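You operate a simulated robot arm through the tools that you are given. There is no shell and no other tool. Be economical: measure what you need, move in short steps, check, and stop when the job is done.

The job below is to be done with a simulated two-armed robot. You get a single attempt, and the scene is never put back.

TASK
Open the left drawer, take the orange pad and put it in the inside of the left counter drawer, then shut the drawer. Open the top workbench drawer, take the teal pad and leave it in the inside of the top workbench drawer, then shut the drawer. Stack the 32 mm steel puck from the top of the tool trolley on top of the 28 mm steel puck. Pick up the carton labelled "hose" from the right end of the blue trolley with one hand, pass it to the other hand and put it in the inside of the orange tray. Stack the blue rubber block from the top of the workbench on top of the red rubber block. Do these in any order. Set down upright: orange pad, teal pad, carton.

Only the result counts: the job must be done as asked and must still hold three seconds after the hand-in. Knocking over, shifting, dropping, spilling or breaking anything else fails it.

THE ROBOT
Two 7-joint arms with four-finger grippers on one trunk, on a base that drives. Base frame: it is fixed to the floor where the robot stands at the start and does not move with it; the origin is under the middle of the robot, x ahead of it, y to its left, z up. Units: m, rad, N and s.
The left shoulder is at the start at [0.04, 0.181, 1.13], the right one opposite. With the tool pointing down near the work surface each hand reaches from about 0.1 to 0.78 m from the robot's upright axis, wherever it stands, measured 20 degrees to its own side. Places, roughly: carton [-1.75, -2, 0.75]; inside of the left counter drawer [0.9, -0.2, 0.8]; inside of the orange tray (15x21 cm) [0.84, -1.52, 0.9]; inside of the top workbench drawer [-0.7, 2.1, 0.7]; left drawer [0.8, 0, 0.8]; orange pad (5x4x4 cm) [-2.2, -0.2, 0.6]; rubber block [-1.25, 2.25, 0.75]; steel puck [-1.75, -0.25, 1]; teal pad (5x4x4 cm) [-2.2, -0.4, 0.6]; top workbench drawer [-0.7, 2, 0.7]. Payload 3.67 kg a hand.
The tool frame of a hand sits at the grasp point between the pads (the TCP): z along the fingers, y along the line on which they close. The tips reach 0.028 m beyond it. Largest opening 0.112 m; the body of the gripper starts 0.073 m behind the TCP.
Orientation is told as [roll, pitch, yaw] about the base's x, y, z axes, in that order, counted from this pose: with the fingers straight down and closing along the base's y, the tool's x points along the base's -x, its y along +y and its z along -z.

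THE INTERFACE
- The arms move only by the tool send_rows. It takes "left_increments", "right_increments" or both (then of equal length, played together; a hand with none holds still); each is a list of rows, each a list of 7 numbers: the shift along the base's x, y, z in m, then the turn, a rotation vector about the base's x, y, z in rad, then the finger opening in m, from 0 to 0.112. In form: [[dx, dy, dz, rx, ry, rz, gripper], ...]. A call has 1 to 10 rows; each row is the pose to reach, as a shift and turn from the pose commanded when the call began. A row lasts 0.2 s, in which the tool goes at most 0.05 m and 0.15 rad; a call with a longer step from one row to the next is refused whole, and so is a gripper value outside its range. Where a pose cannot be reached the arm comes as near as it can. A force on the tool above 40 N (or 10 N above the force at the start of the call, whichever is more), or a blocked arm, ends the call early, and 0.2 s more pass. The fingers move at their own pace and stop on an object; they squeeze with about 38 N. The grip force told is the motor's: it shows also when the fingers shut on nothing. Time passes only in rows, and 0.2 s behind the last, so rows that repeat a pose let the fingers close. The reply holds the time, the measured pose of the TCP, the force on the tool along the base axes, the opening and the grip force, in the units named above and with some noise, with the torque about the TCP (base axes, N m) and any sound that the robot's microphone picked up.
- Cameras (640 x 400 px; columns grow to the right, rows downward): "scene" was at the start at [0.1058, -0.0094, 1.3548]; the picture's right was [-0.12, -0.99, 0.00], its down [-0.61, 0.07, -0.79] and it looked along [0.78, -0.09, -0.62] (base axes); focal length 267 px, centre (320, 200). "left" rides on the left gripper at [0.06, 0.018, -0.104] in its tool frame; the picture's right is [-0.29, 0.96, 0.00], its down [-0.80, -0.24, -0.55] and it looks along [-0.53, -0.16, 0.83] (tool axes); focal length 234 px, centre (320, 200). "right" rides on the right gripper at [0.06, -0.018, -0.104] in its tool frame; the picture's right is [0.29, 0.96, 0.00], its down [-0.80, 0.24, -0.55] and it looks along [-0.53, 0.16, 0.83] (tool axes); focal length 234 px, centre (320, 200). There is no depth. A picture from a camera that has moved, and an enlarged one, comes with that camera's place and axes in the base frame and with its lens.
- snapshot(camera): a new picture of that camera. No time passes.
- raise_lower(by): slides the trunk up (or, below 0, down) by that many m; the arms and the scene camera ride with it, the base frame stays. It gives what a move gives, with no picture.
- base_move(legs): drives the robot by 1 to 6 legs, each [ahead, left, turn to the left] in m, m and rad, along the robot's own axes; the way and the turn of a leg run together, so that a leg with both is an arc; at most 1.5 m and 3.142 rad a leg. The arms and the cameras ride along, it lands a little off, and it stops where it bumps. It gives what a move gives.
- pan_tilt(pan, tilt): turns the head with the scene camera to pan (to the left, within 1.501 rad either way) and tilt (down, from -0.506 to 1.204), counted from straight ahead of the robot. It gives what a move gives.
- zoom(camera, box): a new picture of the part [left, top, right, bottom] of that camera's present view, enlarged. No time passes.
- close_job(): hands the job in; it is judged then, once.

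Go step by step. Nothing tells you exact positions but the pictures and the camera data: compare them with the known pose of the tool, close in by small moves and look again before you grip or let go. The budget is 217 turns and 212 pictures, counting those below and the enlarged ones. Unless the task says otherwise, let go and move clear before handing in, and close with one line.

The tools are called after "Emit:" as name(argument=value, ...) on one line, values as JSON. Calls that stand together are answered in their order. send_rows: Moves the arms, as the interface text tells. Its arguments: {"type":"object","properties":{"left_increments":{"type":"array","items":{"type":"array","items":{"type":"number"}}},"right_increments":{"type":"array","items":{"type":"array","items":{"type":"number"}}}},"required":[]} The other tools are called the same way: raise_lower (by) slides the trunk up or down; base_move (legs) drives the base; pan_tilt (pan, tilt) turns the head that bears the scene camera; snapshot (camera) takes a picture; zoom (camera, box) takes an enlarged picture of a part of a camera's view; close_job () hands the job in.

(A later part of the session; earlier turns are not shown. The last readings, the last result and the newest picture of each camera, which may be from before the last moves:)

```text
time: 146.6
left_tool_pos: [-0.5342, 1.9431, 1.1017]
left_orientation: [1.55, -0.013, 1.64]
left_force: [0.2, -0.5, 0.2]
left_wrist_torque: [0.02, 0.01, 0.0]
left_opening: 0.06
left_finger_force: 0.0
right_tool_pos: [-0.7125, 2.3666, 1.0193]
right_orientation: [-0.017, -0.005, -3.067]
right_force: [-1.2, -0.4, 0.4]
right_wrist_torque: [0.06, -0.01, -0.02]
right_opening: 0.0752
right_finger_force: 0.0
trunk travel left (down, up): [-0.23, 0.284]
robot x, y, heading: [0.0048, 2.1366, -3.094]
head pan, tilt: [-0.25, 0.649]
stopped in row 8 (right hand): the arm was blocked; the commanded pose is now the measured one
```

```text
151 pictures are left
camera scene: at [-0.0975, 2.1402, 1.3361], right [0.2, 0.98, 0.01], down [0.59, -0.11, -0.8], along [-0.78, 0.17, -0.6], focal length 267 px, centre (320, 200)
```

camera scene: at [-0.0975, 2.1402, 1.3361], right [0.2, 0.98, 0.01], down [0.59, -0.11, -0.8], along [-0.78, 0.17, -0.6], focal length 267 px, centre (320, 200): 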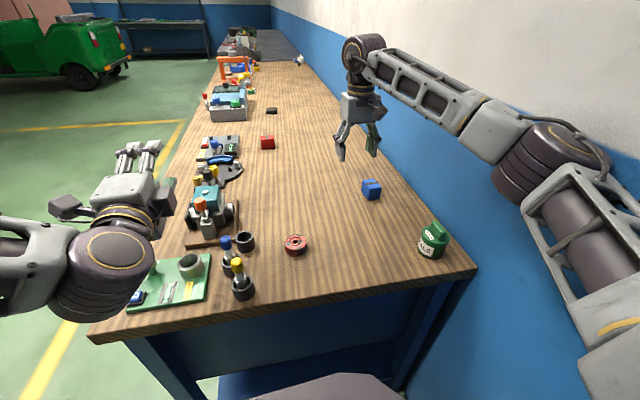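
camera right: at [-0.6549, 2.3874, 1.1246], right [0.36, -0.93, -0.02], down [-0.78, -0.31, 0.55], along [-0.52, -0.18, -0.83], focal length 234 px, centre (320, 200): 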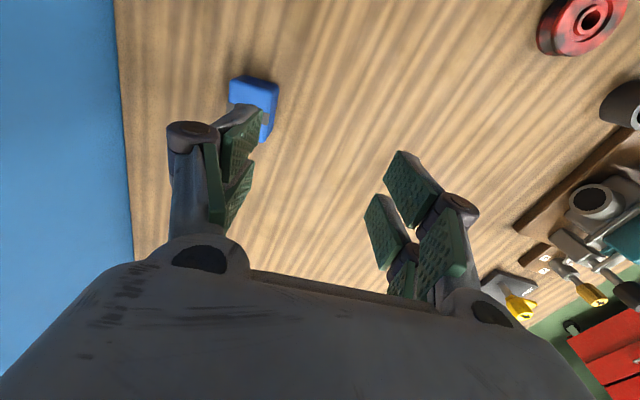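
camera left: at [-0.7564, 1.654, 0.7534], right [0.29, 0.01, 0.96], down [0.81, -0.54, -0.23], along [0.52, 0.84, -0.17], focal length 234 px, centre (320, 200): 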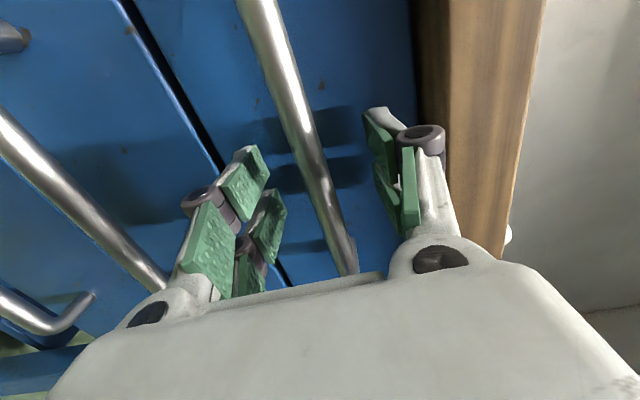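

The right elbow is brushing the back wall (arm blocked, robot slightly deflected). I retract the hand, move away from the wall and will approach with the robot turned left so the right shoulder leads.

Emit:
send_rows(right_increments=[[0.02, -0.02, 0.03, 0, 0, 0, 0.075], [0.04, -0.04, 0.06, 0, 0, 0, 0.075], [0.07, -0.06, 0.09, 0, 0, 0, 0.075], [0.1, -0.08, 0.12, 0, 0, 0, 0.075], [0.13, -0.1, 0.15, 0, 0, 0, 0.075], [0.16, -0.12, 0.18, 0, 0, 0, 0.075]])

Emit:
base_move(legs=[[0, 0.14, 0], [0, 0, 0.78]])

Emit:
pan_tilt(pan=-0.9, tilt=0.65)

Emit:
snapshot(camera="scene")

```text
time: 148.2
left_tool_pos: [-0.5348, 1.9409, 1.1035]
left_orientation: [1.549, -0.011, 1.646]
left_force: [0.1, -0.2, 0.2]
left_wrist_torque: [0.02, -0.06, -0.02]
left_opening: 0.06
left_finger_force: 0.1
right_tool_pos: [-0.5521, 2.2429, 1.1909]
right_orientation: [-0.022, 0.008, -3.061]
right_force: [0.3, 0.8, 0.4]
right_wrist_torque: [0.02, 0.0, 0.0]
right_opening: 0.075
right_finger_force: 0.1
trunk travel left (down, up): [-0.23, 0.284]
robot x, y, heading: [0.0053, 2.1354, -3.086]
head pan, tilt: [-0.25, 0.649]
stopped in row 6 (right hand): the arm was blocked; the commanded pose is now the measured one
```

```text
time: 148.8
left_tool_pos: [-0.5338, 1.9404, 1.1026]
left_orientation: [1.552, -0.008, 1.649]
left_force: [-0.2, -0.1, -0.2]
left_wrist_torque: [-0.01, 0.0, -0.01]
left_opening: 0.06
left_finger_force: 0.0
right_tool_pos: [-0.5501, 2.241, 1.1927]
right_orientation: [-0.023, 0.004, -3.051]
right_force: [-0.5, -0.5, 0.2]
right_wrist_torque: [-0.01, 0.01, 0.0]
right_opening: 0.0747
right_finger_force: 0.0
trunk travel left (down, up): [-0.23, 0.284]
robot x, y, heading: [0.0082, 2.1373, -3.084]
head pan, tilt: [-0.25, 0.649]
stopped in leg 1: the robot was blocked; the commanded pose is now the measured one
```

```text
time: 149.9
left_tool_pos: [-0.5349, 1.94, 1.1021]
left_orientation: [1.55, -0.011, 1.649]
left_force: [0.2, 0.3, -0.1]
left_wrist_torque: [0.03, 0.01, -0.02]
left_opening: 0.06
left_finger_force: 0.2
right_tool_pos: [-0.5513, 2.2416, 1.1924]
right_orientation: [-0.02, 0.007, -3.056]
right_force: [0.2, -0.3, -0.8]
right_wrist_torque: [-0.01, 0.01, 0.02]
right_opening: 0.075
right_finger_force: 0.0
trunk travel left (down, up): [-0.23, 0.284]
robot x, y, heading: [0.0057, 2.1348, -3.087]
head pan, tilt: [-0.901, 0.649]
```

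```text
150 pictures are left
camera scene: at [-0.0718, 2.1903, 1.3366], right [0.75, 0.66, 0.01], down [0.4, -0.45, -0.8], along [-0.53, 0.6, -0.6], focal length 267 px, centre (320, 200)
```

scene: 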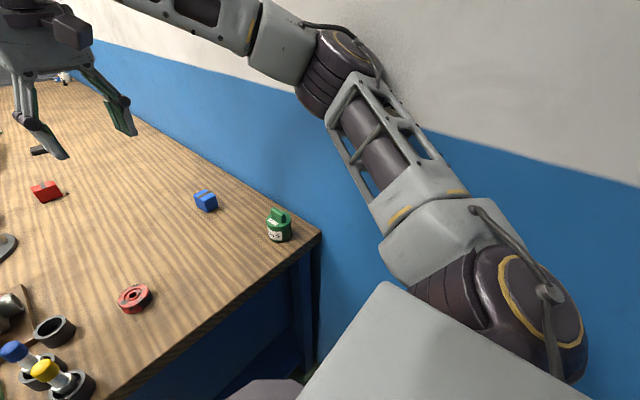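

The right elbow is wedged against the wall. Extending the hand forward and inward should bring the elbow in.

Emit:
send_rows(right_increments=[[-0.02, -0.03, 0, 0, 0, 0, 0.075], [-0.04, -0.06, 0, 0, 0, 0, 0.075], [-0.06, -0.09, 0, 0, 0, 0, 0.075], [-0.08, -0.12, 0, 0, 0, 0, 0.075], [-0.1, -0.15, 0, 0, 0, 0, 0.075], [-0.12, -0.18, 0, 0, 0, 0, 0.075], [-0.14, -0.2, 0, 0, 0, 0, 0.075]])

Emit:
snapshot(camera="scene")

```text
time: 151.5
left_tool_pos: [-0.5356, 1.9518, 1.1034]
left_orientation: [1.551, 0.0, 1.648]
left_force: [-0.6, -0.4, 0.2]
left_wrist_torque: [-0.01, 0.01, 0.06]
left_opening: 0.06
left_finger_force: 0.1
right_tool_pos: [-0.6644, 2.0733, 1.18]
right_orientation: [-0.01, 0.004, -3.058]
right_force: [-1.3, 0.9, -1.0]
right_wrist_torque: [-0.11, -0.04, -0.01]
right_opening: 0.0748
right_finger_force: 0.2
right hand out of reach, approached as far as the arm can: row 6, 7
trunk travel left (down, up): [-0.23, 0.284]
robot x, y, heading: [0.003, 2.1342, -3.086]
head pan, tilt: [-0.901, 0.649]
```

```text
149 pictures are left
camera scene: at [-0.0737, 2.2038, 1.3358], right [0.75, 0.66, 0.0], down [0.4, -0.45, -0.79], along [-0.53, 0.6, -0.61], focal length 267 px, centre (320, 200)
```

scene: 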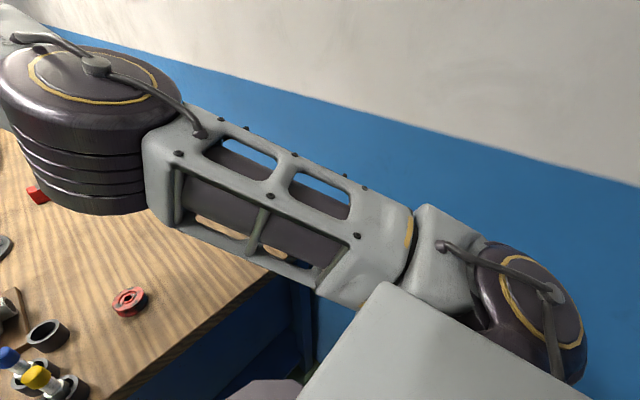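

The elbow is free of the wall. Now I move the base away from the wall and turn left.

Emit:
base_move(legs=[[0, 0.14, 0], [0, 0, 0.73]])

Emit:
snapshot(camera="scene")

```text
time: 155.0
left_tool_pos: [-0.2643, 1.4928, 1.1038]
left_orientation: [1.55, -0.001, 2.378]
left_force: [0.0, -0.4, 0.1]
left_wrist_torque: [0.01, 0.01, -0.01]
left_opening: 0.0604
left_finger_force: 0.1
right_tool_pos: [-0.4391, 1.4981, 1.1807]
right_orientation: [-0.011, 0.004, -2.325]
right_force: [1.1, 0.7, -0.2]
right_wrist_torque: [-0.04, 0.01, 0.03]
right_opening: 0.0751
right_finger_force: 0.0
trunk travel left (down, up): [-0.23, 0.284]
robot x, y, heading: [0.0128, 1.991, -2.354]
head pan, tilt: [-0.901, 0.649]
```

```text
148 pictures are left
camera scene: at [-0.0866, 1.989, 1.3361], right [0.12, 0.99, 0.0], down [0.6, -0.07, -0.8], along [-0.79, 0.09, -0.6], focal length 267 px, centre (320, 200)
```

scene: 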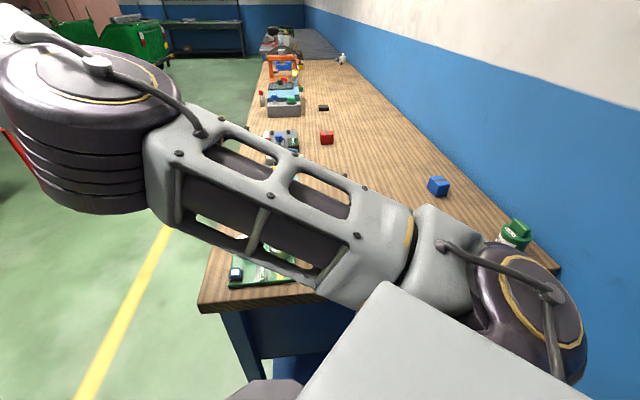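

All objects still stand. I swing the right hand out in an arc toward the blue block, turning the wrist along with it.

Emit:
send_rows(right_increments=[[-0.03, 0.03, 0.01, 0, 0, -0.09, 0.075], [-0.06, 0.06, 0.02, 0, 0, -0.18, 0.075], [-0.09, 0.09, 0.02, 0, 0, -0.27, 0.075], [-0.12, 0.12, 0.02, 0, 0, -0.36, 0.075], [-0.15, 0.155, 0.02, 0, 0, -0.45, 0.075], [-0.18, 0.19, 0.02, 0, 0, -0.54, 0.075], [-0.205, 0.23, 0.02, 0, 0, -0.63, 0.075], [-0.23, 0.27, 0.02, 0, 0, -0.72, 0.075], [-0.255, 0.31, 0.02, 0, 0, -0.81, 0.075], [-0.27, 0.35, 0.02, 0, 0, -0.9, 0.075]])

Emit:
snapshot(camera="scene")

```text
time: 157.2
left_tool_pos: [-0.2637, 1.4932, 1.1044]
left_orientation: [1.553, 0.0, 2.38]
left_force: [0.4, 0.5, 0.6]
left_wrist_torque: [0.0, 0.0, 0.0]
left_opening: 0.0599
left_finger_force: 0.0
right_tool_pos: [-0.7127, 1.8508, 1.1989]
right_orientation: [-0.01, 0.005, 3.056]
right_force: [0.3, 1.0, 0.0]
right_wrist_torque: [-0.01, 0.02, 0.01]
right_opening: 0.0753
right_finger_force: 0.1
trunk travel left (down, up): [-0.23, 0.284]
robot x, y, heading: [0.0143, 1.9904, -2.353]
head pan, tilt: [-0.901, 0.649]
```

```text
147 pictures are left
camera scene: at [-0.0869, 1.9909, 1.3361], right [0.12, 0.99, 0.0], down [0.6, -0.07, -0.8], along [-0.79, 0.09, -0.6], focal length 267 px, centre (320, 200)
```

scene: 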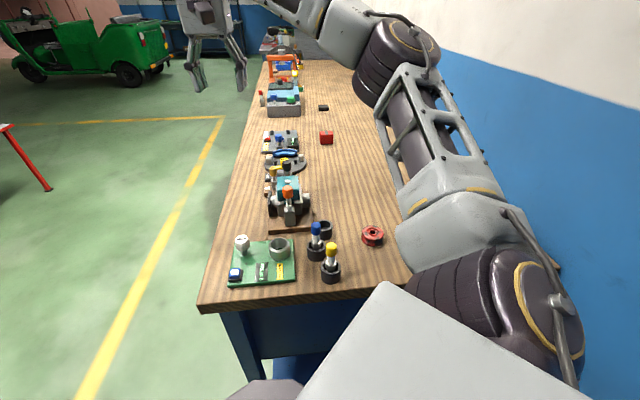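

Emit:
send_rows(right_increments=[[-0.015, 0.045, 0, 0, 0, -0.06, 0.075], [-0.03, 0.09, 0, 0, 0, -0.12, 0.075], [-0.04, 0.135, 0, 0, 0, -0.18, 0.075], [-0.05, 0.18, 0, 0, 0, -0.24, 0.075], [-0.055, 0.225, 0, 0, 0, -0.3, 0.075], [-0.055, 0.27, 0, 0, 0, -0.36, 0.075], [-0.05, 0.315, 0, 0, 0, -0.42, 0.075], [-0.04, 0.36, 0, 0, 0, -0.48, 0.075], [-0.03, 0.4, 0, 0, 0, -0.54, 0.075], [-0.015, 0.44, 0, 0, 0, -0.6, 0.075]])

Emit:
snapshot(camera="right")

Emit:
snapshot(camera="scene")

```text
time: 159.4
left_tool_pos: [-0.2643, 1.4931, 1.1044]
left_orientation: [1.551, 0.0, 2.379]
left_force: [0.2, 0.1, 1.0]
left_wrist_torque: [-0.02, 0.02, 0.02]
left_opening: 0.0601
left_finger_force: 0.0
right_tool_pos: [-0.8264, 2.2625, 1.1909]
right_orientation: [-0.012, 0.003, 2.454]
right_force: [-0.4, 0.0, -0.1]
right_wrist_torque: [-0.03, -0.04, -0.01]
right_opening: 0.0749
right_finger_force: 0.1
right hand out of reach, approached as far as the arm can: row 7, 8, 9, 10
trunk travel left (down, up): [-0.23, 0.284]
robot x, y, heading: [0.0154, 1.9952, -2.356]
head pan, tilt: [-0.901, 0.649]
```

```text
146 pictures are left
camera right: at [-0.7703, 2.2391, 1.2945], right [-0.38, -0.92, -0.01], down [-0.77, 0.32, 0.55], along [-0.5, 0.22, -0.84], focal length 234 px, centre (320, 200)
```

right: 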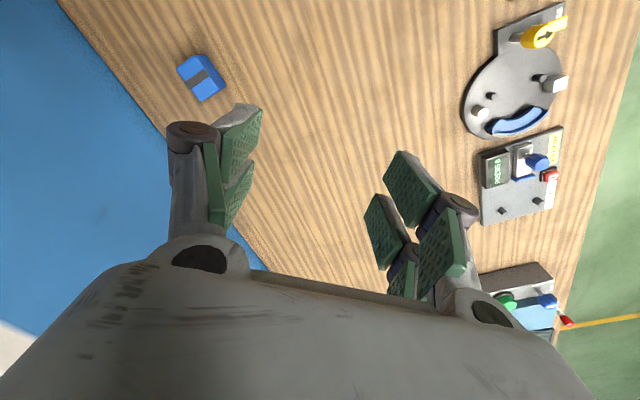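

```text
145 pictures are left
camera scene: at [-0.0874, 1.9903, 1.3361], right [0.12, 0.99, 0.0], down [0.6, -0.07, -0.8], along [-0.79, 0.09, -0.61], focal length 267 px, centre (320, 200)
```

scene: 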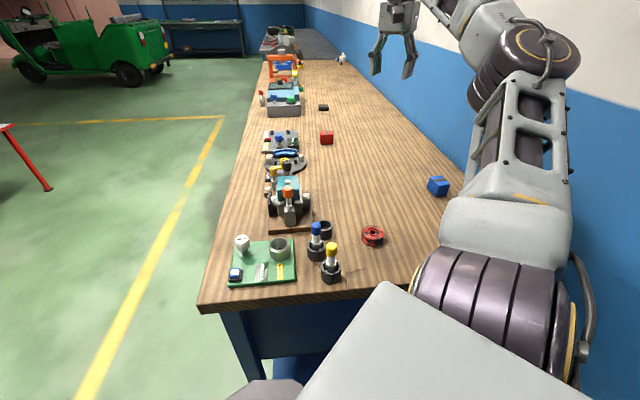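

A joint limits how far right the arm swings. I swing the hand back, turn the base right by 0.4, and then reach with a nearly straight arm.

Emit:
send_rows(right_increments=[[0.0, -0.045, 0, 0, 0, 0.1, 0.075], [0.005, -0.09, 0, 0, 0, 0.2, 0.075], [0.01, -0.135, 0, 0, 0, 0.3, 0.075], [0.02, -0.18, 0, 0, 0, 0.4, 0.075], [0.035, -0.22, 0, 0, 0, 0.5, 0.075], [0.05, -0.26, 0, 0, 0, 0.61, 0.075], [0.065, -0.3, 0, 0, 0, 0.72, 0.075], [0.08, -0.34, 0, 0, 0, 0.84, 0.075], [0.1, -0.375, 0, 0, 0, 0.96, 0.075], [0.116, -0.412, 0, 0, 0, 1.09, 0.075]])

Emit:
base_move(legs=[[0, 0, -0.4]])

Emit:
pan_tilt(pan=-0.7, tilt=0.6)

Emit:
snapshot(camera="scene")

```text
time: 161.6
left_tool_pos: [-0.264, 1.4913, 1.1021]
left_orientation: [1.551, -0.003, 2.378]
left_force: [0.5, 0.1, -0.2]
left_wrist_torque: [0.03, 0.01, 0.0]
left_opening: 0.06
left_finger_force: 0.1
right_tool_pos: [-0.7149, 1.8437, 1.1941]
right_orientation: [-0.015, 0.005, -2.738]
right_force: [-1.0, -1.5, -0.6]
right_wrist_torque: [0.04, 0.0, 0.01]
right_opening: 0.0751
right_finger_force: 0.0
trunk travel left (down, up): [-0.23, 0.284]
robot x, y, heading: [0.0134, 1.9923, -2.357]
head pan, tilt: [-0.901, 0.649]
```

```text
time: 163.2
left_tool_pos: [-0.435, 1.6386, 1.1027]
left_orientation: [1.551, 0.0, 1.982]
left_force: [0.0, 0.3, 0.0]
left_wrist_torque: [-0.02, 0.0, 0.01]
left_opening: 0.0602
left_finger_force: 0.0
right_tool_pos: [-0.7162, 2.1416, 1.1941]
right_orientation: [-0.011, 0.003, -3.135]
right_force: [0.1, 0.0, -0.3]
right_wrist_torque: [-0.02, -0.01, -0.02]
right_opening: 0.075
right_finger_force: 0.1
trunk travel left (down, up): [-0.23, 0.284]
robot x, y, heading: [0.0133, 1.9931, -2.753]
head pan, tilt: [-0.901, 0.649]
```

```text
time: 164.0
left_tool_pos: [-0.4364, 1.6393, 1.1033]
left_orientation: [1.551, -0.003, 1.982]
left_force: [0.8, -0.3, 0.2]
left_wrist_torque: [0.02, -0.02, -0.01]
left_opening: 0.0601
left_finger_force: 0.0
right_tool_pos: [-0.7145, 2.1406, 1.1953]
right_orientation: [-0.012, 0.003, -3.135]
right_force: [0.0, 1.0, -0.6]
right_wrist_torque: [0.01, -0.03, 0.0]
right_opening: 0.0751
right_finger_force: 0.1
trunk travel left (down, up): [-0.23, 0.284]
robot x, y, heading: [0.0154, 1.996, -2.755]
head pan, tilt: [-0.7, 0.6]
```

```text
144 pictures are left
camera scene: at [-0.0891, 2.0131, 1.3404], right [0.31, 0.95, 0.0], down [0.54, -0.17, -0.82], along [-0.79, 0.25, -0.57], focal length 267 px, centre (320, 200)
```

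scene: 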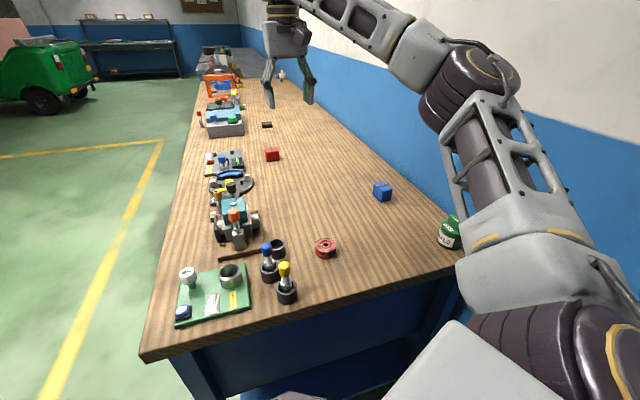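

Now extend and lower toward the blue block.

Emit:
send_rows(right_increments=[[-0.01, 0.02, -0.035, 0, 0, 0, 0.075], [-0.02, 0.045, -0.07, 0, 0, 0, 0.075], [-0.025, 0.08, -0.1, 0, 0, 0, 0.075], [-0.025, 0.115, -0.13, 0, 0, 0, 0.075], [-0.025, 0.15, -0.15, 0, 0, 0, 0.075], [-0.02, 0.19, -0.17, 0, 0, 0, 0.075], [-0.02, 0.23, -0.185, 0, 0, 0, 0.075], [-0.018, 0.265, -0.195, 0, 0, 0, 0.075], [-0.018, 0.285, -0.195, 0, 0, 0, 0.075]])

Emit:
snapshot(camera="right")

Emit:
snapshot(camera="scene")

```text
time: 166.0
left_tool_pos: [-0.4356, 1.6396, 1.104]
left_orientation: [1.552, -0.002, 1.983]
left_force: [-0.1, 0.6, 0.2]
left_wrist_torque: [0.0, -0.01, 0.01]
left_opening: 0.0599
left_finger_force: 0.0
right_tool_pos: [-0.7317, 2.4249, 1.0003]
right_orientation: [-0.013, 0.005, -3.132]
right_force: [0.2, 0.2, 0.0]
right_wrist_torque: [0.05, 0.01, -0.01]
right_opening: 0.0751
right_finger_force: 0.1
trunk travel left (down, up): [-0.23, 0.284]
robot x, y, heading: [0.0123, 1.9928, -2.752]
head pan, tilt: [-0.7, 0.6]
```

```text
143 pictures are left
camera right: at [-0.6735, 2.443, 1.1059], right [0.3, -0.96, -0.01], down [-0.8, -0.25, 0.55], along [-0.53, -0.15, -0.84], focal length 234 px, centre (320, 200)
```

right: 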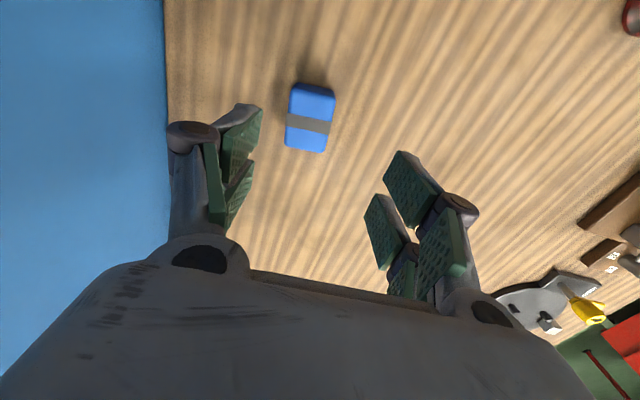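

```text
142 pictures are left
camera scene: at [-0.089, 2.0134, 1.3404], right [0.31, 0.95, 0.0], down [0.54, -0.17, -0.82], along [-0.79, 0.25, -0.57], focal length 267 px, centre (320, 200)
```

scene: 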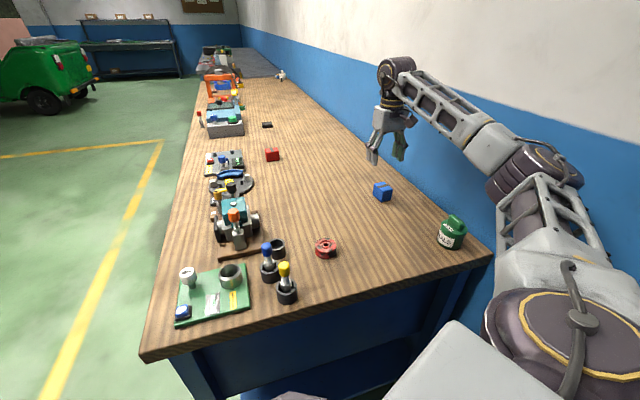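

The hand is above the blue block (centre ≈(-0.734,2.437), turned ~10°). I align and descend.

Emit:
send_rows(right_increments=[[-0.002, 0.006, -0.03, 0, 0, 0.09, 0.075], [-0.003, 0.012, -0.06, 0, 0, 0.17, 0.075], [-0.003, 0.012, -0.085, 0, 0, 0.17, 0.075], [-0.003, 0.012, -0.085, 0, 0, 0.17, 0.075]])

Emit:
snapshot(camera="right")

Emit:
zoom(camera="scene", box=[320, 130, 480, 230])

```text
time: 167.0
left_tool_pos: [-0.4352, 1.6394, 1.1047]
left_orientation: [1.553, -0.001, 1.98]
left_force: [1.5, 0.1, -0.3]
left_wrist_torque: [-0.06, 0.0, -0.03]
left_opening: 0.0601
left_finger_force: 0.1
right_tool_pos: [-0.7203, 2.4153, 0.9152]
right_orientation: [-0.016, 0.001, -2.97]
right_force: [1.1, 0.0, 0.7]
right_wrist_torque: [-0.02, 0.0, 0.03]
right_opening: 0.075
right_finger_force: 0.1
right hand out of reach, approached as far as the arm can: row 1, 2, 3, 4
trunk travel left (down, up): [-0.23, 0.284]
robot x, y, heading: [0.0114, 1.9925, -2.756]
head pan, tilt: [-0.7, 0.6]
```

```text
141 pictures are left
camera right: at [-0.664, 2.4404, 1.0198], right [0.45, -0.89, -0.01], down [-0.74, -0.38, 0.55], along [-0.5, -0.23, -0.84], focal length 234 px, centre (320, 200)
```

right: 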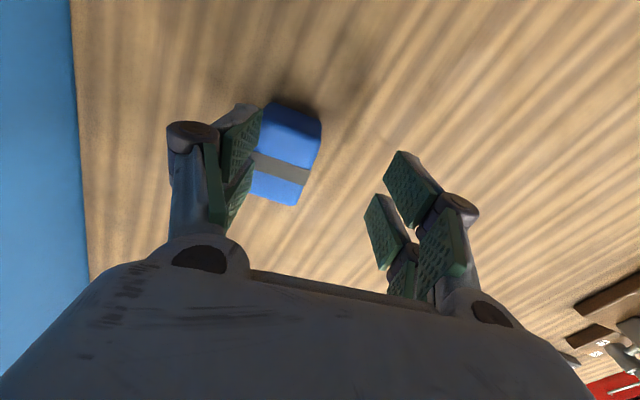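

```text
4.00 times, centred on (400, 180) of scene
camera zoom: at [-0.0879, 2.0133, 1.3405], right [0.31, 0.95, 0.0], down [0.54, -0.17, -0.83], along [-0.79, 0.25, -0.56], focal length 1069 px, centre (0, 280)
```

zoom: 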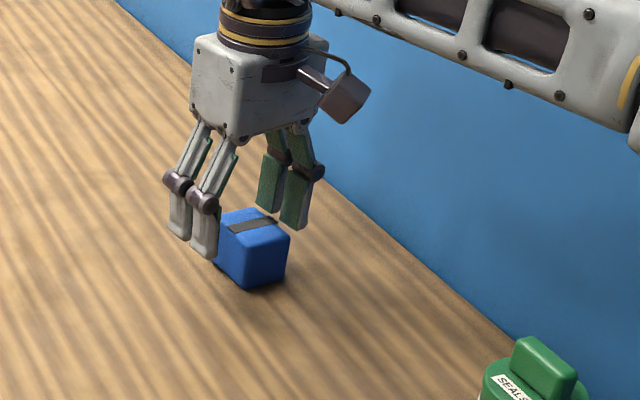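

Reach falls short by about 2 cm. I lift, shift the base 4 cm to the right and lower the trunk 5 cm.

Emit:
send_rows(right_increments=[[0, 0, 0.04, 0, 0, 0, 0.075], [0, 0, 0.08, 0, 0, 0, 0.075], [0, 0, 0.09, 0, 0, 0, 0.075]])

Emit:
base_move(legs=[[0, -0.04, 0]])

Emit:
raise_lower(by=-0.05)

Emit:
snapshot(camera="right")

```text
time: 167.8
left_tool_pos: [-0.435, 1.6393, 1.1044]
left_orientation: [1.554, 0.001, 1.982]
left_force: [0.3, 0.6, 0.5]
left_wrist_torque: [0.03, 0.05, 0.04]
left_opening: 0.0599
left_finger_force: 0.0
right_tool_pos: [-0.713, 2.4133, 1.0036]
right_orientation: [-0.015, 0.003, -2.97]
right_force: [0.5, 0.2, -0.4]
right_wrist_torque: [-0.03, -0.01, -0.01]
right_opening: 0.0749
right_finger_force: 0.0
right hand out of reach, approached as far as the arm can: row 1, 2, 3
trunk travel left (down, up): [-0.23, 0.284]
robot x, y, heading: [0.0136, 1.9917, -2.75]
head pan, tilt: [-0.7, 0.6]
```

```text
time: 168.7
left_tool_pos: [-0.4517, 1.679, 1.1032]
left_orientation: [1.551, 0.0, 1.979]
left_force: [-0.5, -0.3, 0.2]
left_wrist_torque: [-0.01, 0.02, 0.04]
left_opening: 0.0598
left_finger_force: 0.1
right_tool_pos: [-0.7283, 2.4523, 1.0029]
right_orientation: [-0.012, 0.004, -2.971]
right_force: [0.0, 1.4, -1.5]
right_wrist_torque: [-0.04, 0.0, 0.02]
right_opening: 0.0752
right_finger_force: 0.1
trunk travel left (down, up): [-0.23, 0.284]
robot x, y, heading: [0.0001, 2.0311, -2.759]
head pan, tilt: [-0.7, 0.6]
```

```text
time: 169.6
left_tool_pos: [-0.4509, 1.6776, 1.0542]
left_orientation: [1.551, -0.001, 1.978]
left_force: [-0.8, 0.6, 0.5]
left_wrist_torque: [0.03, 0.0, 0.0]
left_opening: 0.0597
left_finger_force: 0.1
right_tool_pos: [-0.7272, 2.4517, 0.9529]
right_orientation: [-0.014, 0.001, -2.97]
right_force: [-0.5, 0.5, -0.8]
right_wrist_torque: [-0.02, -0.03, -0.01]
right_opening: 0.075
right_finger_force: 0.2
trunk travel left (down, up): [-0.18, 0.334]
robot x, y, heading: [-0.0028, 2.0296, -2.751]
head pan, tilt: [-0.7, 0.6]
```

```text
139 pictures are left
camera right: at [-0.672, 2.4779, 1.0583], right [0.45, -0.89, -0.01], down [-0.74, -0.38, 0.55], along [-0.5, -0.24, -0.84], focal length 234 px, centre (320, 200)
```

right: 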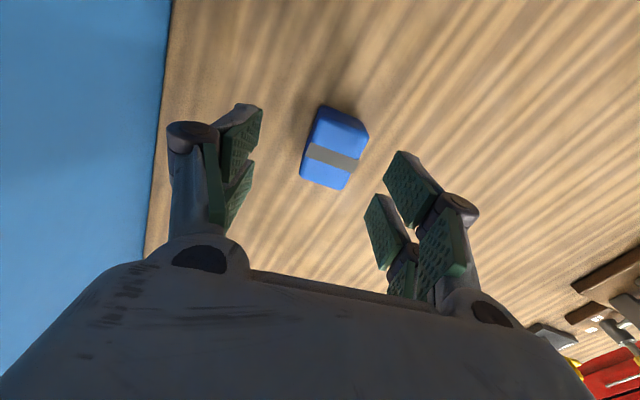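

Now in reach. Correct by (-9,-15) mm and descend to grasp height.

Emit:
send_rows(right_increments=[[-0.005, -0.008, -0.02, 0, 0, -0.03, 0.075], [-0.009, -0.015, -0.045, 0, 0, -0.03, 0.075], [-0.009, -0.015, -0.075, 0, 0, -0.03, 0.075], [-0.009, -0.015, -0.075, 0, 0, -0.03, 0.075]])

Emit:
snapshot(camera="right")

Emit:
zoom(camera="scene", box=[320, 130, 480, 230])

```text
time: 170.6
left_tool_pos: [-0.4516, 1.6777, 1.054]
left_orientation: [1.551, -0.003, 1.98]
left_force: [-0.2, 0.0, -0.3]
left_wrist_torque: [-0.01, 0.02, 0.02]
left_opening: 0.0598
left_finger_force: 0.2
right_tool_pos: [-0.7387, 2.4361, 0.8784]
right_orientation: [-0.014, 0.001, -2.999]
right_force: [0.4, -0.1, 0.2]
right_wrist_torque: [0.0, -0.01, 0.01]
right_opening: 0.0749
right_finger_force: 0.1
trunk travel left (down, up): [-0.18, 0.334]
robot x, y, heading: [-0.0012, 2.0304, -2.757]
head pan, tilt: [-0.7, 0.6]
```

```text
138 pictures are left
camera right: at [-0.6817, 2.4606, 0.9826], right [0.42, -0.91, -0.01], down [-0.76, -0.36, 0.55], along [-0.5, -0.22, -0.84], focal length 234 px, centre (320, 200)
```

right: 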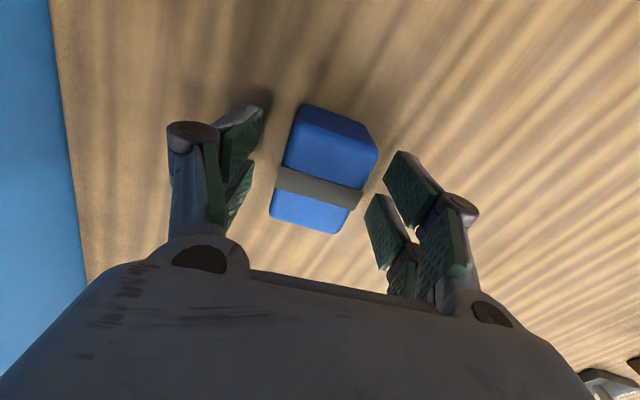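

```text
4.00 times, centred on (400, 180) of scene
camera zoom: at [-0.1041, 2.051, 1.2905], right [0.31, 0.95, 0.0], down [0.54, -0.17, -0.83], along [-0.78, 0.25, -0.56], focal length 1069 px, centre (0, 280)
```

zoom: 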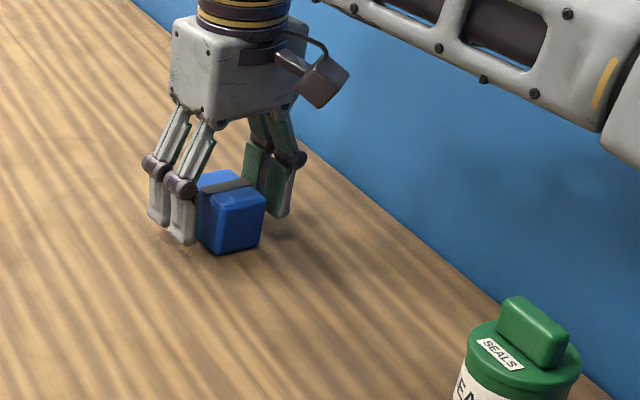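

Centred; closing.

Emit:
send_rows(right_increments=[[0.002, 0.001, -0.003, 0, 0, 0, 0.05], [0.002, 0.001, -0.003, 0, 0, 0, 0.02], [0.002, 0.001, -0.003, 0, 0, 0, 0.02], [0.002, 0.001, -0.003, 0, 0, 0, 0.02]])

Emit:
snapshot(camera="right")

```text
time: 171.6
left_tool_pos: [-0.4511, 1.6772, 1.0533]
left_orientation: [1.551, -0.003, 1.98]
left_force: [-1.1, -0.1, 0.5]
left_wrist_torque: [0.03, 0.01, -0.01]
left_opening: 0.0599
left_finger_force: 0.2
right_tool_pos: [-0.7357, 2.4394, 0.8752]
right_orientation: [-0.014, 0.005, -3.002]
right_force: [-0.5, -0.8, 0.2]
right_wrist_torque: [-0.02, -0.02, 0.0]
right_opening: 0.0413
right_finger_force: 38.2
trunk travel left (down, up): [-0.18, 0.334]
robot x, y, heading: [-0.0001, 2.0287, -2.753]
head pan, tilt: [-0.7, 0.6]
```

```text
136 pictures are left
camera right: at [-0.6795, 2.4636, 0.9795], right [0.42, -0.91, -0.01], down [-0.76, -0.36, 0.55], along [-0.5, -0.22, -0.84], focal length 234 px, centre (320, 200)
```

right: 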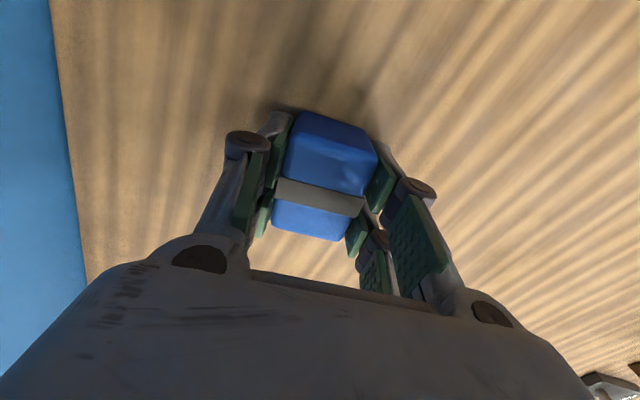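

Blue block gripped. I lift it, swing the arm back in, then drive around to the front of the bench with the right shoulder leading.

Emit:
send_rows(right_increments=[[0, 0, 0.04, 0, 0, 0, 0.02], [0, 0, 0.085, 0, 0, 0, 0.02], [0, -0.02, 0.125, 0, 0, 0, 0.02], [0, -0.055, 0.155, 0, 0, 0, 0.02], [0, -0.095, 0.18, 0, 0, 0, 0.02], [0.0, -0.135, 0.205, 0, 0, 0, 0.02], [0.005, -0.175, 0.23, 0, 0, 0, 0.02], [0.01, -0.215, 0.255, 0, 0, 0, 0.02], [0.015, -0.255, 0.275, 0, 0, 0, 0.02], [0.02, -0.29, 0.295, 0, 0, 0, 0.02]])

Emit:
base_move(legs=[[0.302, 0.88, 0], [0, 0, -1.174], [1.068, 0.742, 0]])

Emit:
pan_tilt(pan=-0.8, tilt=0.6)

Emit:
snapshot(camera="scene")

```text
time: 173.8
left_tool_pos: [-0.4511, 1.6756, 1.0538]
left_orientation: [1.55, -0.005, 1.979]
left_force: [0.1, 0.4, -0.1]
left_wrist_torque: [0.02, -0.01, -0.03]
left_opening: 0.0598
left_finger_force: 0.0
right_tool_pos: [-0.7147, 2.1451, 1.1726]
right_orientation: [-0.016, 0.001, -3.003]
right_force: [-0.7, -0.9, -1.3]
right_wrist_torque: [0.0, -0.01, 0.0]
right_opening: 0.0416
right_finger_force: 38.4
trunk travel left (down, up): [-0.18, 0.334]
robot x, y, heading: [0.0024, 2.03, -2.76]
head pan, tilt: [-0.7, 0.6]
```

```text
time: 187.8
left_tool_pos: [-1.6706, 1.6862, 1.0534]
left_orientation: [1.551, -0.002, 0.744]
left_force: [0.8, 0.6, 0.1]
left_wrist_torque: [-0.01, -0.02, 0.0]
left_opening: 0.0601
left_finger_force: 0.0
right_tool_pos: [-1.3144, 2.0891, 1.1714]
right_orientation: [-0.016, 0.004, 2.047]
right_force: [-1.5, -0.5, -1.4]
right_wrist_torque: [-0.04, 0.0, 0.0]
right_opening: 0.0415
right_finger_force: 37.9
trunk travel left (down, up): [-0.18, 0.334]
robot x, y, heading: [-1.1903, 1.3785, 2.294]
head pan, tilt: [-0.7, 0.6]
```

```text
time: 188.5
left_tool_pos: [-1.6698, 1.6855, 1.0537]
left_orientation: [1.55, -0.002, 0.746]
left_force: [0.2, -0.4, 0.3]
left_wrist_torque: [0.01, 0.0, 0.02]
left_opening: 0.0603
left_finger_force: 0.2
right_tool_pos: [-1.3136, 2.0897, 1.1722]
right_orientation: [-0.015, 0.003, 2.048]
right_force: [0.2, 0.2, -1.0]
right_wrist_torque: [0.03, 0.01, 0.02]
right_opening: 0.0415
right_finger_force: 37.6
trunk travel left (down, up): [-0.18, 0.334]
robot x, y, heading: [-1.1866, 1.3819, 2.296]
head pan, tilt: [-0.799, 0.6]
```

```text
135 pictures are left
camera scene: at [-1.1945, 1.4816, 1.2904], right [1.0, -0.08, 0.0], down [-0.04, -0.56, -0.82], along [0.06, 0.82, -0.57], focal length 267 px, centre (320, 200)
```

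scene: 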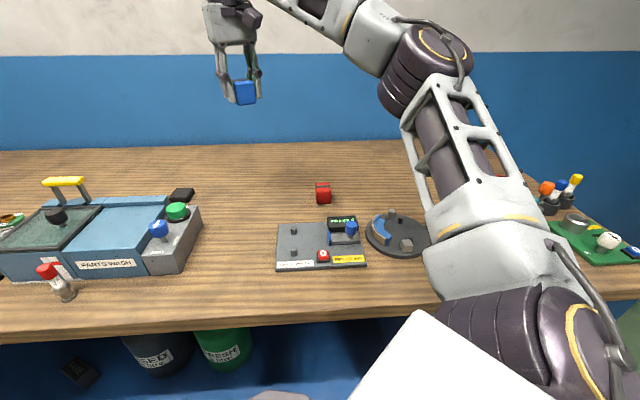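

Red block at about (-1.136,2.15). I bring the blue block above it with the hand turned square.

Emit:
send_rows(right_increments=[[0.035, 0.008, -0.01, 0, 0, -0.1, 0.02], [0.07, 0.016, -0.03, 0, 0, -0.2, 0.02], [0.105, 0.024, -0.05, 0, 0, -0.3, 0.02], [0.14, 0.032, -0.07, 0, 0, -0.4, 0.02], [0.177, 0.045, -0.09, 0, 0, -0.477, 0.02], [0.177, 0.045, -0.09, 0, 0, -0.477, 0.02]])

Emit:
snapshot(camera="right")

Emit:
zoom(camera="scene", box=[260, 110, 420, 210])

```text
time: 189.9
left_tool_pos: [-1.6701, 1.6859, 1.0528]
left_orientation: [1.549, -0.002, 0.745]
left_force: [0.3, 0.2, 0.2]
left_wrist_torque: [-0.01, 0.01, -0.03]
left_opening: 0.06
left_finger_force: 0.0
right_tool_pos: [-1.1368, 2.1343, 1.0823]
right_orientation: [-0.012, 0.001, 1.567]
right_force: [0.5, -0.3, 0.0]
right_wrist_torque: [0.03, 0.0, 0.0]
right_opening: 0.0414
right_finger_force: 37.7
trunk travel left (down, up): [-0.18, 0.334]
robot x, y, heading: [-1.1866, 1.3789, 2.291]
head pan, tilt: [-0.799, 0.6]
```

```text
134 pictures are left
camera right: at [-1.119, 2.0746, 1.1872], right [-0.96, -0.29, -0.01], down [-0.25, 0.8, 0.55], along [-0.15, 0.53, -0.84], focal length 234 px, centre (320, 200)
```

right: 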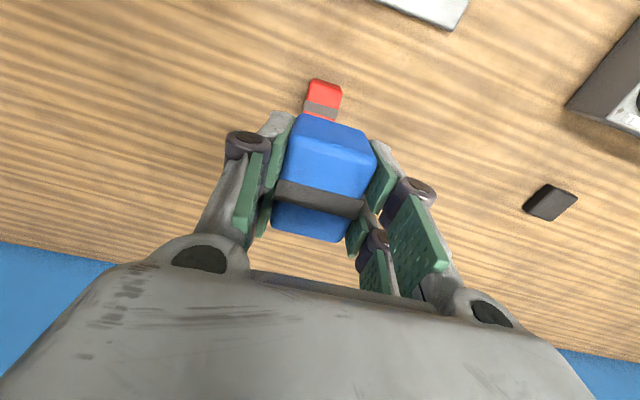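

```text
4.00 times, centred on (340, 160) of scene
camera zoom: at [-1.1954, 1.4811, 1.2904], right [1.0, -0.08, 0.0], down [-0.04, -0.56, -0.83], along [0.06, 0.82, -0.56], focal length 1069 px, centre (240, 360)
```

zoom: 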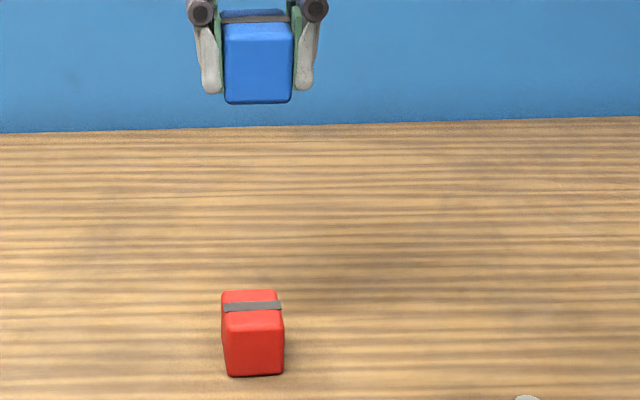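

Blue is almost exactly above red. I lower to a small gap and check.

Emit:
send_rows(right_increments=[[0.001, 0.001, -0.04, 0, 0, 0, 0.02], [0.001, 0.001, -0.08, 0, 0, 0, 0.02], [0.001, 0.001, -0.11, 0, 0, 0, 0.02], [0.001, 0.001, -0.13, 0, 0, 0, 0.02], [0.001, 0.001, -0.13, 0, 0, 0, 0.02]])

Emit:
snapshot(camera="right")

Emit:
zoom(camera="scene", box=[280, 150, 360, 210])

```text
time: 191.1
left_tool_pos: [-1.6697, 1.6853, 1.0546]
left_orientation: [1.552, -0.002, 0.746]
left_force: [0.0, 0.0, 0.5]
left_wrist_torque: [-0.01, -0.01, 0.0]
left_opening: 0.0599
left_finger_force: 0.1
right_tool_pos: [-1.1365, 2.1347, 0.9531]
right_orientation: [-0.014, 0.003, 1.568]
right_force: [-0.6, -0.2, -2.1]
right_wrist_torque: [-0.01, 0.03, 0.01]
right_opening: 0.0414
right_finger_force: 38.4
trunk travel left (down, up): [-0.18, 0.334]
robot x, y, heading: [-1.1853, 1.3778, 2.296]
head pan, tilt: [-0.799, 0.6]
```

```text
132 pictures are left
camera right: at [-1.119, 2.0758, 1.058], right [-0.96, -0.29, -0.01], down [-0.25, 0.8, 0.55], along [-0.15, 0.53, -0.84], focal length 234 px, centre (320, 200)
```

right: 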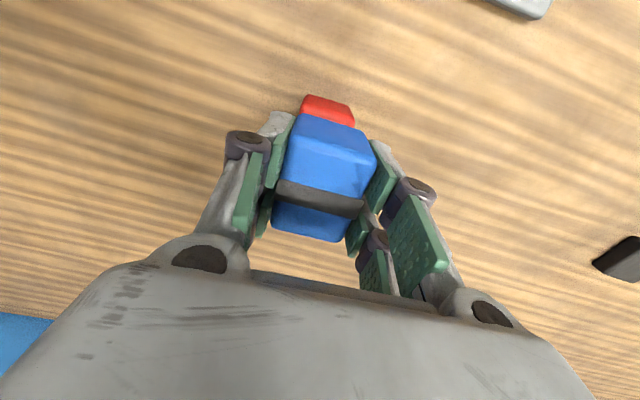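

```text
6.67 times, centred on (320, 180) of scene
camera zoom: at [-1.1943, 1.4812, 1.2904], right [1.0, -0.08, 0.0], down [-0.04, -0.56, -0.83], along [0.06, 0.82, -0.56], focal length 1781 px, centre (320, 333)
```

zoom: 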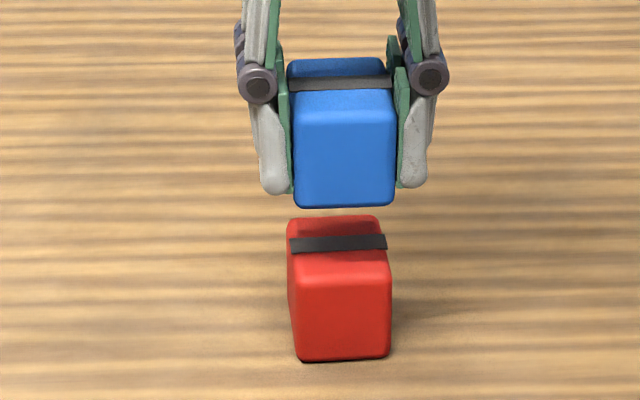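

Aligned in x and y; gap about 28 mm. I lower to near contact, then slowly.

Emit:
send_rows(right_increments=[[0, 0, -0.012, 0, 0, 0, 0.02], [0, 0, -0.02, 0, 0, 0, 0.02], [0, 0, -0.023, 0, 0, 0, 0.02], [0, 0, -0.0255, 0, 0, 0, 0.02]])

Emit:
zoom(camera="scene", box=[280, 150, 360, 210])

```text
time: 192.1
left_tool_pos: [-1.6701, 1.6861, 1.0541]
left_orientation: [1.551, -0.002, 0.744]
left_force: [0.1, 1.0, 0.5]
left_wrist_torque: [0.01, 0.0, -0.01]
left_opening: 0.0598
left_finger_force: 0.1
right_tool_pos: [-1.1347, 2.1345, 0.9263]
right_orientation: [-0.014, 0.004, 1.569]
right_force: [0.9, -1.0, -2.4]
right_wrist_torque: [0.0, -0.03, 0.03]
right_opening: 0.0415
right_finger_force: 38.4
trunk travel left (down, up): [-0.18, 0.334]
robot x, y, heading: [-1.1862, 1.3779, 2.29]
head pan, tilt: [-0.799, 0.6]
```

```text
6.67 times, centred on (320, 180) of scene
camera zoom: at [-1.1943, 1.4816, 1.2904], right [1.0, -0.08, 0.0], down [-0.04, -0.56, -0.82], along [0.06, 0.82, -0.57], focal length 1781 px, centre (320, 333)
```

zoom: 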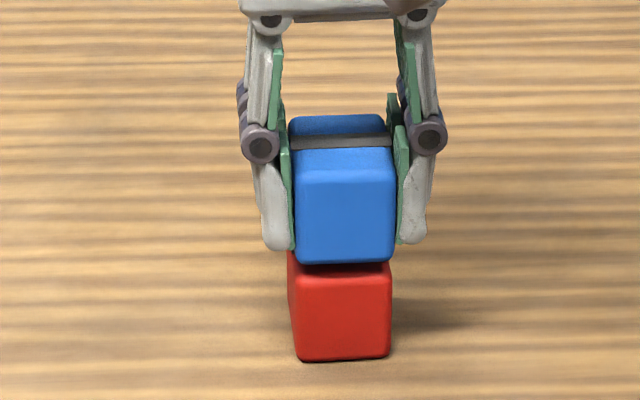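

Almost touching. I lower a few millimetres more.

Emit:
send_rows(right_increments=[[0, 0, -0.0015, 0, 0, 0, 0.02], [0, 0, -0.003, 0, 0, 0, 0.02]])

```text
time: 192.7
left_tool_pos: [-1.6684, 1.6851, 1.0531]
left_orientation: [1.553, -0.002, 0.745]
left_force: [-0.3, 0.5, -0.1]
left_wrist_torque: [0.03, 0.01, 0.0]
left_opening: 0.0602
left_finger_force: 0.1
right_tool_pos: [-1.1351, 2.1344, 0.9229]
right_orientation: [-0.014, 0.005, 1.571]
right_force: [0.1, -0.3, -0.7]
right_wrist_torque: [0.01, 0.02, 0.02]
right_opening: 0.0414
right_finger_force: 37.5
trunk travel left (down, up): [-0.18, 0.334]
robot x, y, heading: [-1.1853, 1.3788, 2.295]
head pan, tilt: [-0.799, 0.6]
```

Emit:
send_rows(right_increments=[[0, 0, -0.0015, 0, 0, 0, 0.02], [0, 0, -0.003, 0, 0, 0, 0.02]])

Emit:
zoom(camera="scene", box=[280, 150, 360, 210])

```text
time: 193.3
left_tool_pos: [-1.6697, 1.6859, 1.0538]
left_orientation: [1.552, -0.001, 0.747]
left_force: [-0.1, 0.3, 0.0]
left_wrist_torque: [-0.01, -0.01, -0.01]
left_opening: 0.0601
left_finger_force: 0.1
right_tool_pos: [-1.1358, 2.1336, 0.9207]
right_orientation: [-0.012, 0.003, 1.571]
right_force: [0.4, -0.6, -1.3]
right_wrist_torque: [0.01, 0.02, -0.04]
right_opening: 0.0416
right_finger_force: 38.2
trunk travel left (down, up): [-0.18, 0.334]
robot x, y, heading: [-1.1882, 1.3791, 2.294]
head pan, tilt: [-0.799, 0.6]
```

```text
6.67 times, centred on (320, 180) of scene
camera zoom: at [-1.1943, 1.4816, 1.2904], right [1.0, -0.08, 0.0], down [-0.04, -0.56, -0.82], along [0.06, 0.82, -0.57], focal length 1781 px, centre (320, 333)
```

zoom: 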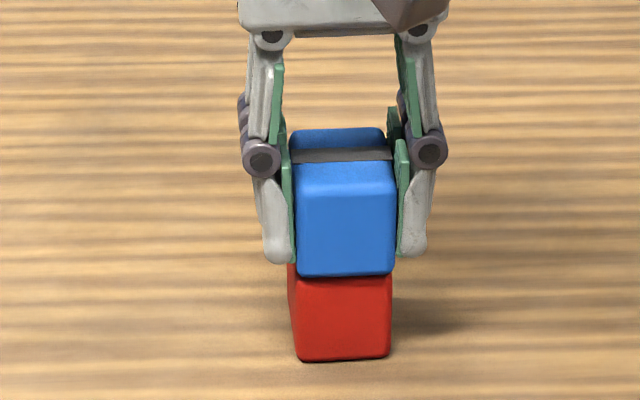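

Emit:
send_rows(right_increments=[[0, 0, -0.0015, 0, 0, 0, 0.02], [0, 0, -0.003, 0, 0, 0, 0.02]])

Emit:
zoom(camera="scene", box=[280, 150, 360, 210])

```text
time: 193.9
left_tool_pos: [-1.6694, 1.6857, 1.0528]
left_orientation: [1.552, -0.004, 0.745]
left_force: [0.3, -0.7, -0.3]
left_wrist_torque: [0.03, -0.03, 0.0]
left_opening: 0.0602
left_finger_force: 0.2
right_tool_pos: [-1.1344, 2.1338, 0.9194]
right_orientation: [-0.012, -0.001, 1.569]
right_force: [2.8, 5.2, 13.3]
right_wrist_torque: [0.12, -0.08, 0.01]
right_opening: 0.0414
right_finger_force: 38.1
trunk travel left (down, up): [-0.18, 0.334]
robot x, y, heading: [-1.1888, 1.3815, 2.293]
head pan, tilt: [-0.799, 0.6]
```

```text
6.67 times, centred on (320, 180) of scene
camera zoom: at [-1.1942, 1.4805, 1.2906], right [1.0, -0.08, 0.0], down [-0.04, -0.56, -0.83], along [0.06, 0.82, -0.56], focal length 1781 px, centre (320, 333)
```

zoom: 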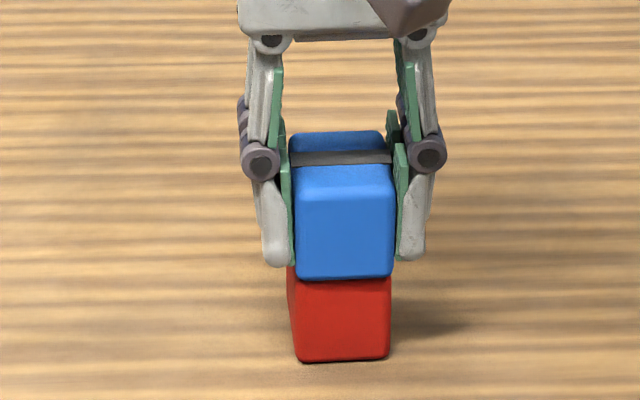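

Contact (≈14 N). I ease up 1.5 mm, release, and lift.

Emit:
send_rows(right_increments=[[0, 0, 0.0015, 0, 0, 0, 0.02], [0, 0, 0.0015, 0, 0, 0, 0.045], [0, 0, 0.0015, 0, 0, 0, 0.065], [0, 0, 0.0015, 0, 0, 0, 0.08], [0, 0, 0.0015, 0, 0, 0, 0.08], [0, 0, 0.04, 0, 0, 0, 0.08], [0, 0, 0.08, 0, 0, 0, 0.08], [0, 0, 0.12, 0, 0, 0, 0.08], [0, 0, 0.16, 0, 0, 0, 0.08], [0, 0, 0.2, 0, 0, 0, 0.08]])

Emit:
zoom(camera="scene", box=[240, 110, 400, 220])

Emit:
snapshot(camera="right")

```text
time: 196.3
left_tool_pos: [-1.6676, 1.6839, 1.0547]
left_orientation: [1.551, 0.0, 0.744]
left_force: [0.2, -0.6, 0.7]
left_wrist_torque: [-0.01, 0.0, 0.01]
left_opening: 0.0601
left_finger_force: 0.1
right_tool_pos: [-1.1351, 2.1319, 1.0218]
right_orientation: [-0.142, 0.147, 1.56]
right_force: [-0.7, -0.4, 1.2]
right_wrist_torque: [0.01, -0.01, 0.0]
right_opening: 0.08
right_finger_force: 0.0
trunk travel left (down, up): [-0.18, 0.334]
robot x, y, heading: [-1.1866, 1.3752, 2.299]
head pan, tilt: [-0.799, 0.6]
stopped in row 10 (right hand): the arm was blocked; the commanded pose is now the measured one
```

```text
3.64 times, centred on (320, 165) of scene
camera zoom: at [-1.1932, 1.4793, 1.2906], right [1.0, -0.08, 0.0], down [-0.04, -0.56, -0.83], along [0.06, 0.82, -0.56], focal length 972 px, centre (320, 327)
```

zoom: 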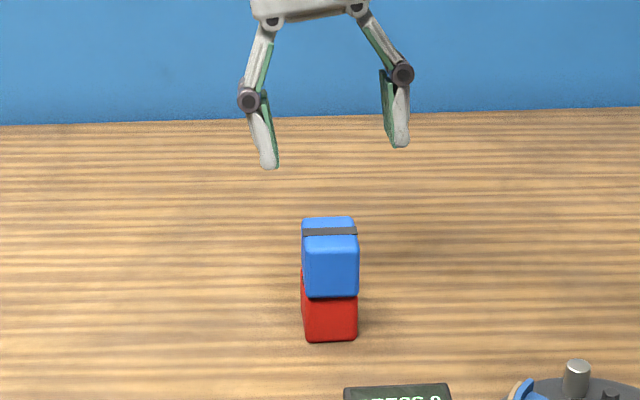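

```text
126 pictures are left
camera right: at [-1.1332, 2.0879, 1.1346], right [-0.95, -0.29, -0.09], down [-0.31, 0.87, 0.39], along [-0.03, 0.4, -0.92], focal length 234 px, centre (320, 200)
```

right: 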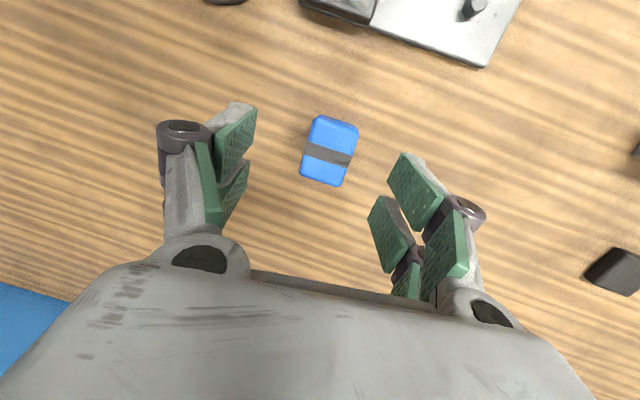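

The blocks are stacked. The arm got blocked on lifting; I check the surroundings before moving.

Emit:
snapshot(camera="scene")

```text
125 pictures are left
camera scene: at [-1.1932, 1.4793, 1.2906], right [1.0, -0.08, 0.0], down [-0.04, -0.56, -0.83], along [0.06, 0.82, -0.56], focal length 267 px, centre (320, 200)
```

scene: 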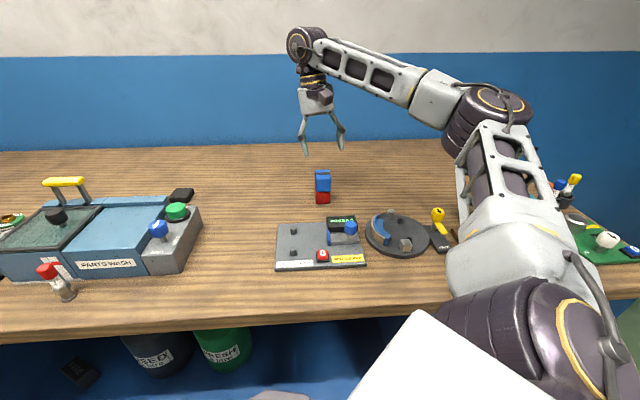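

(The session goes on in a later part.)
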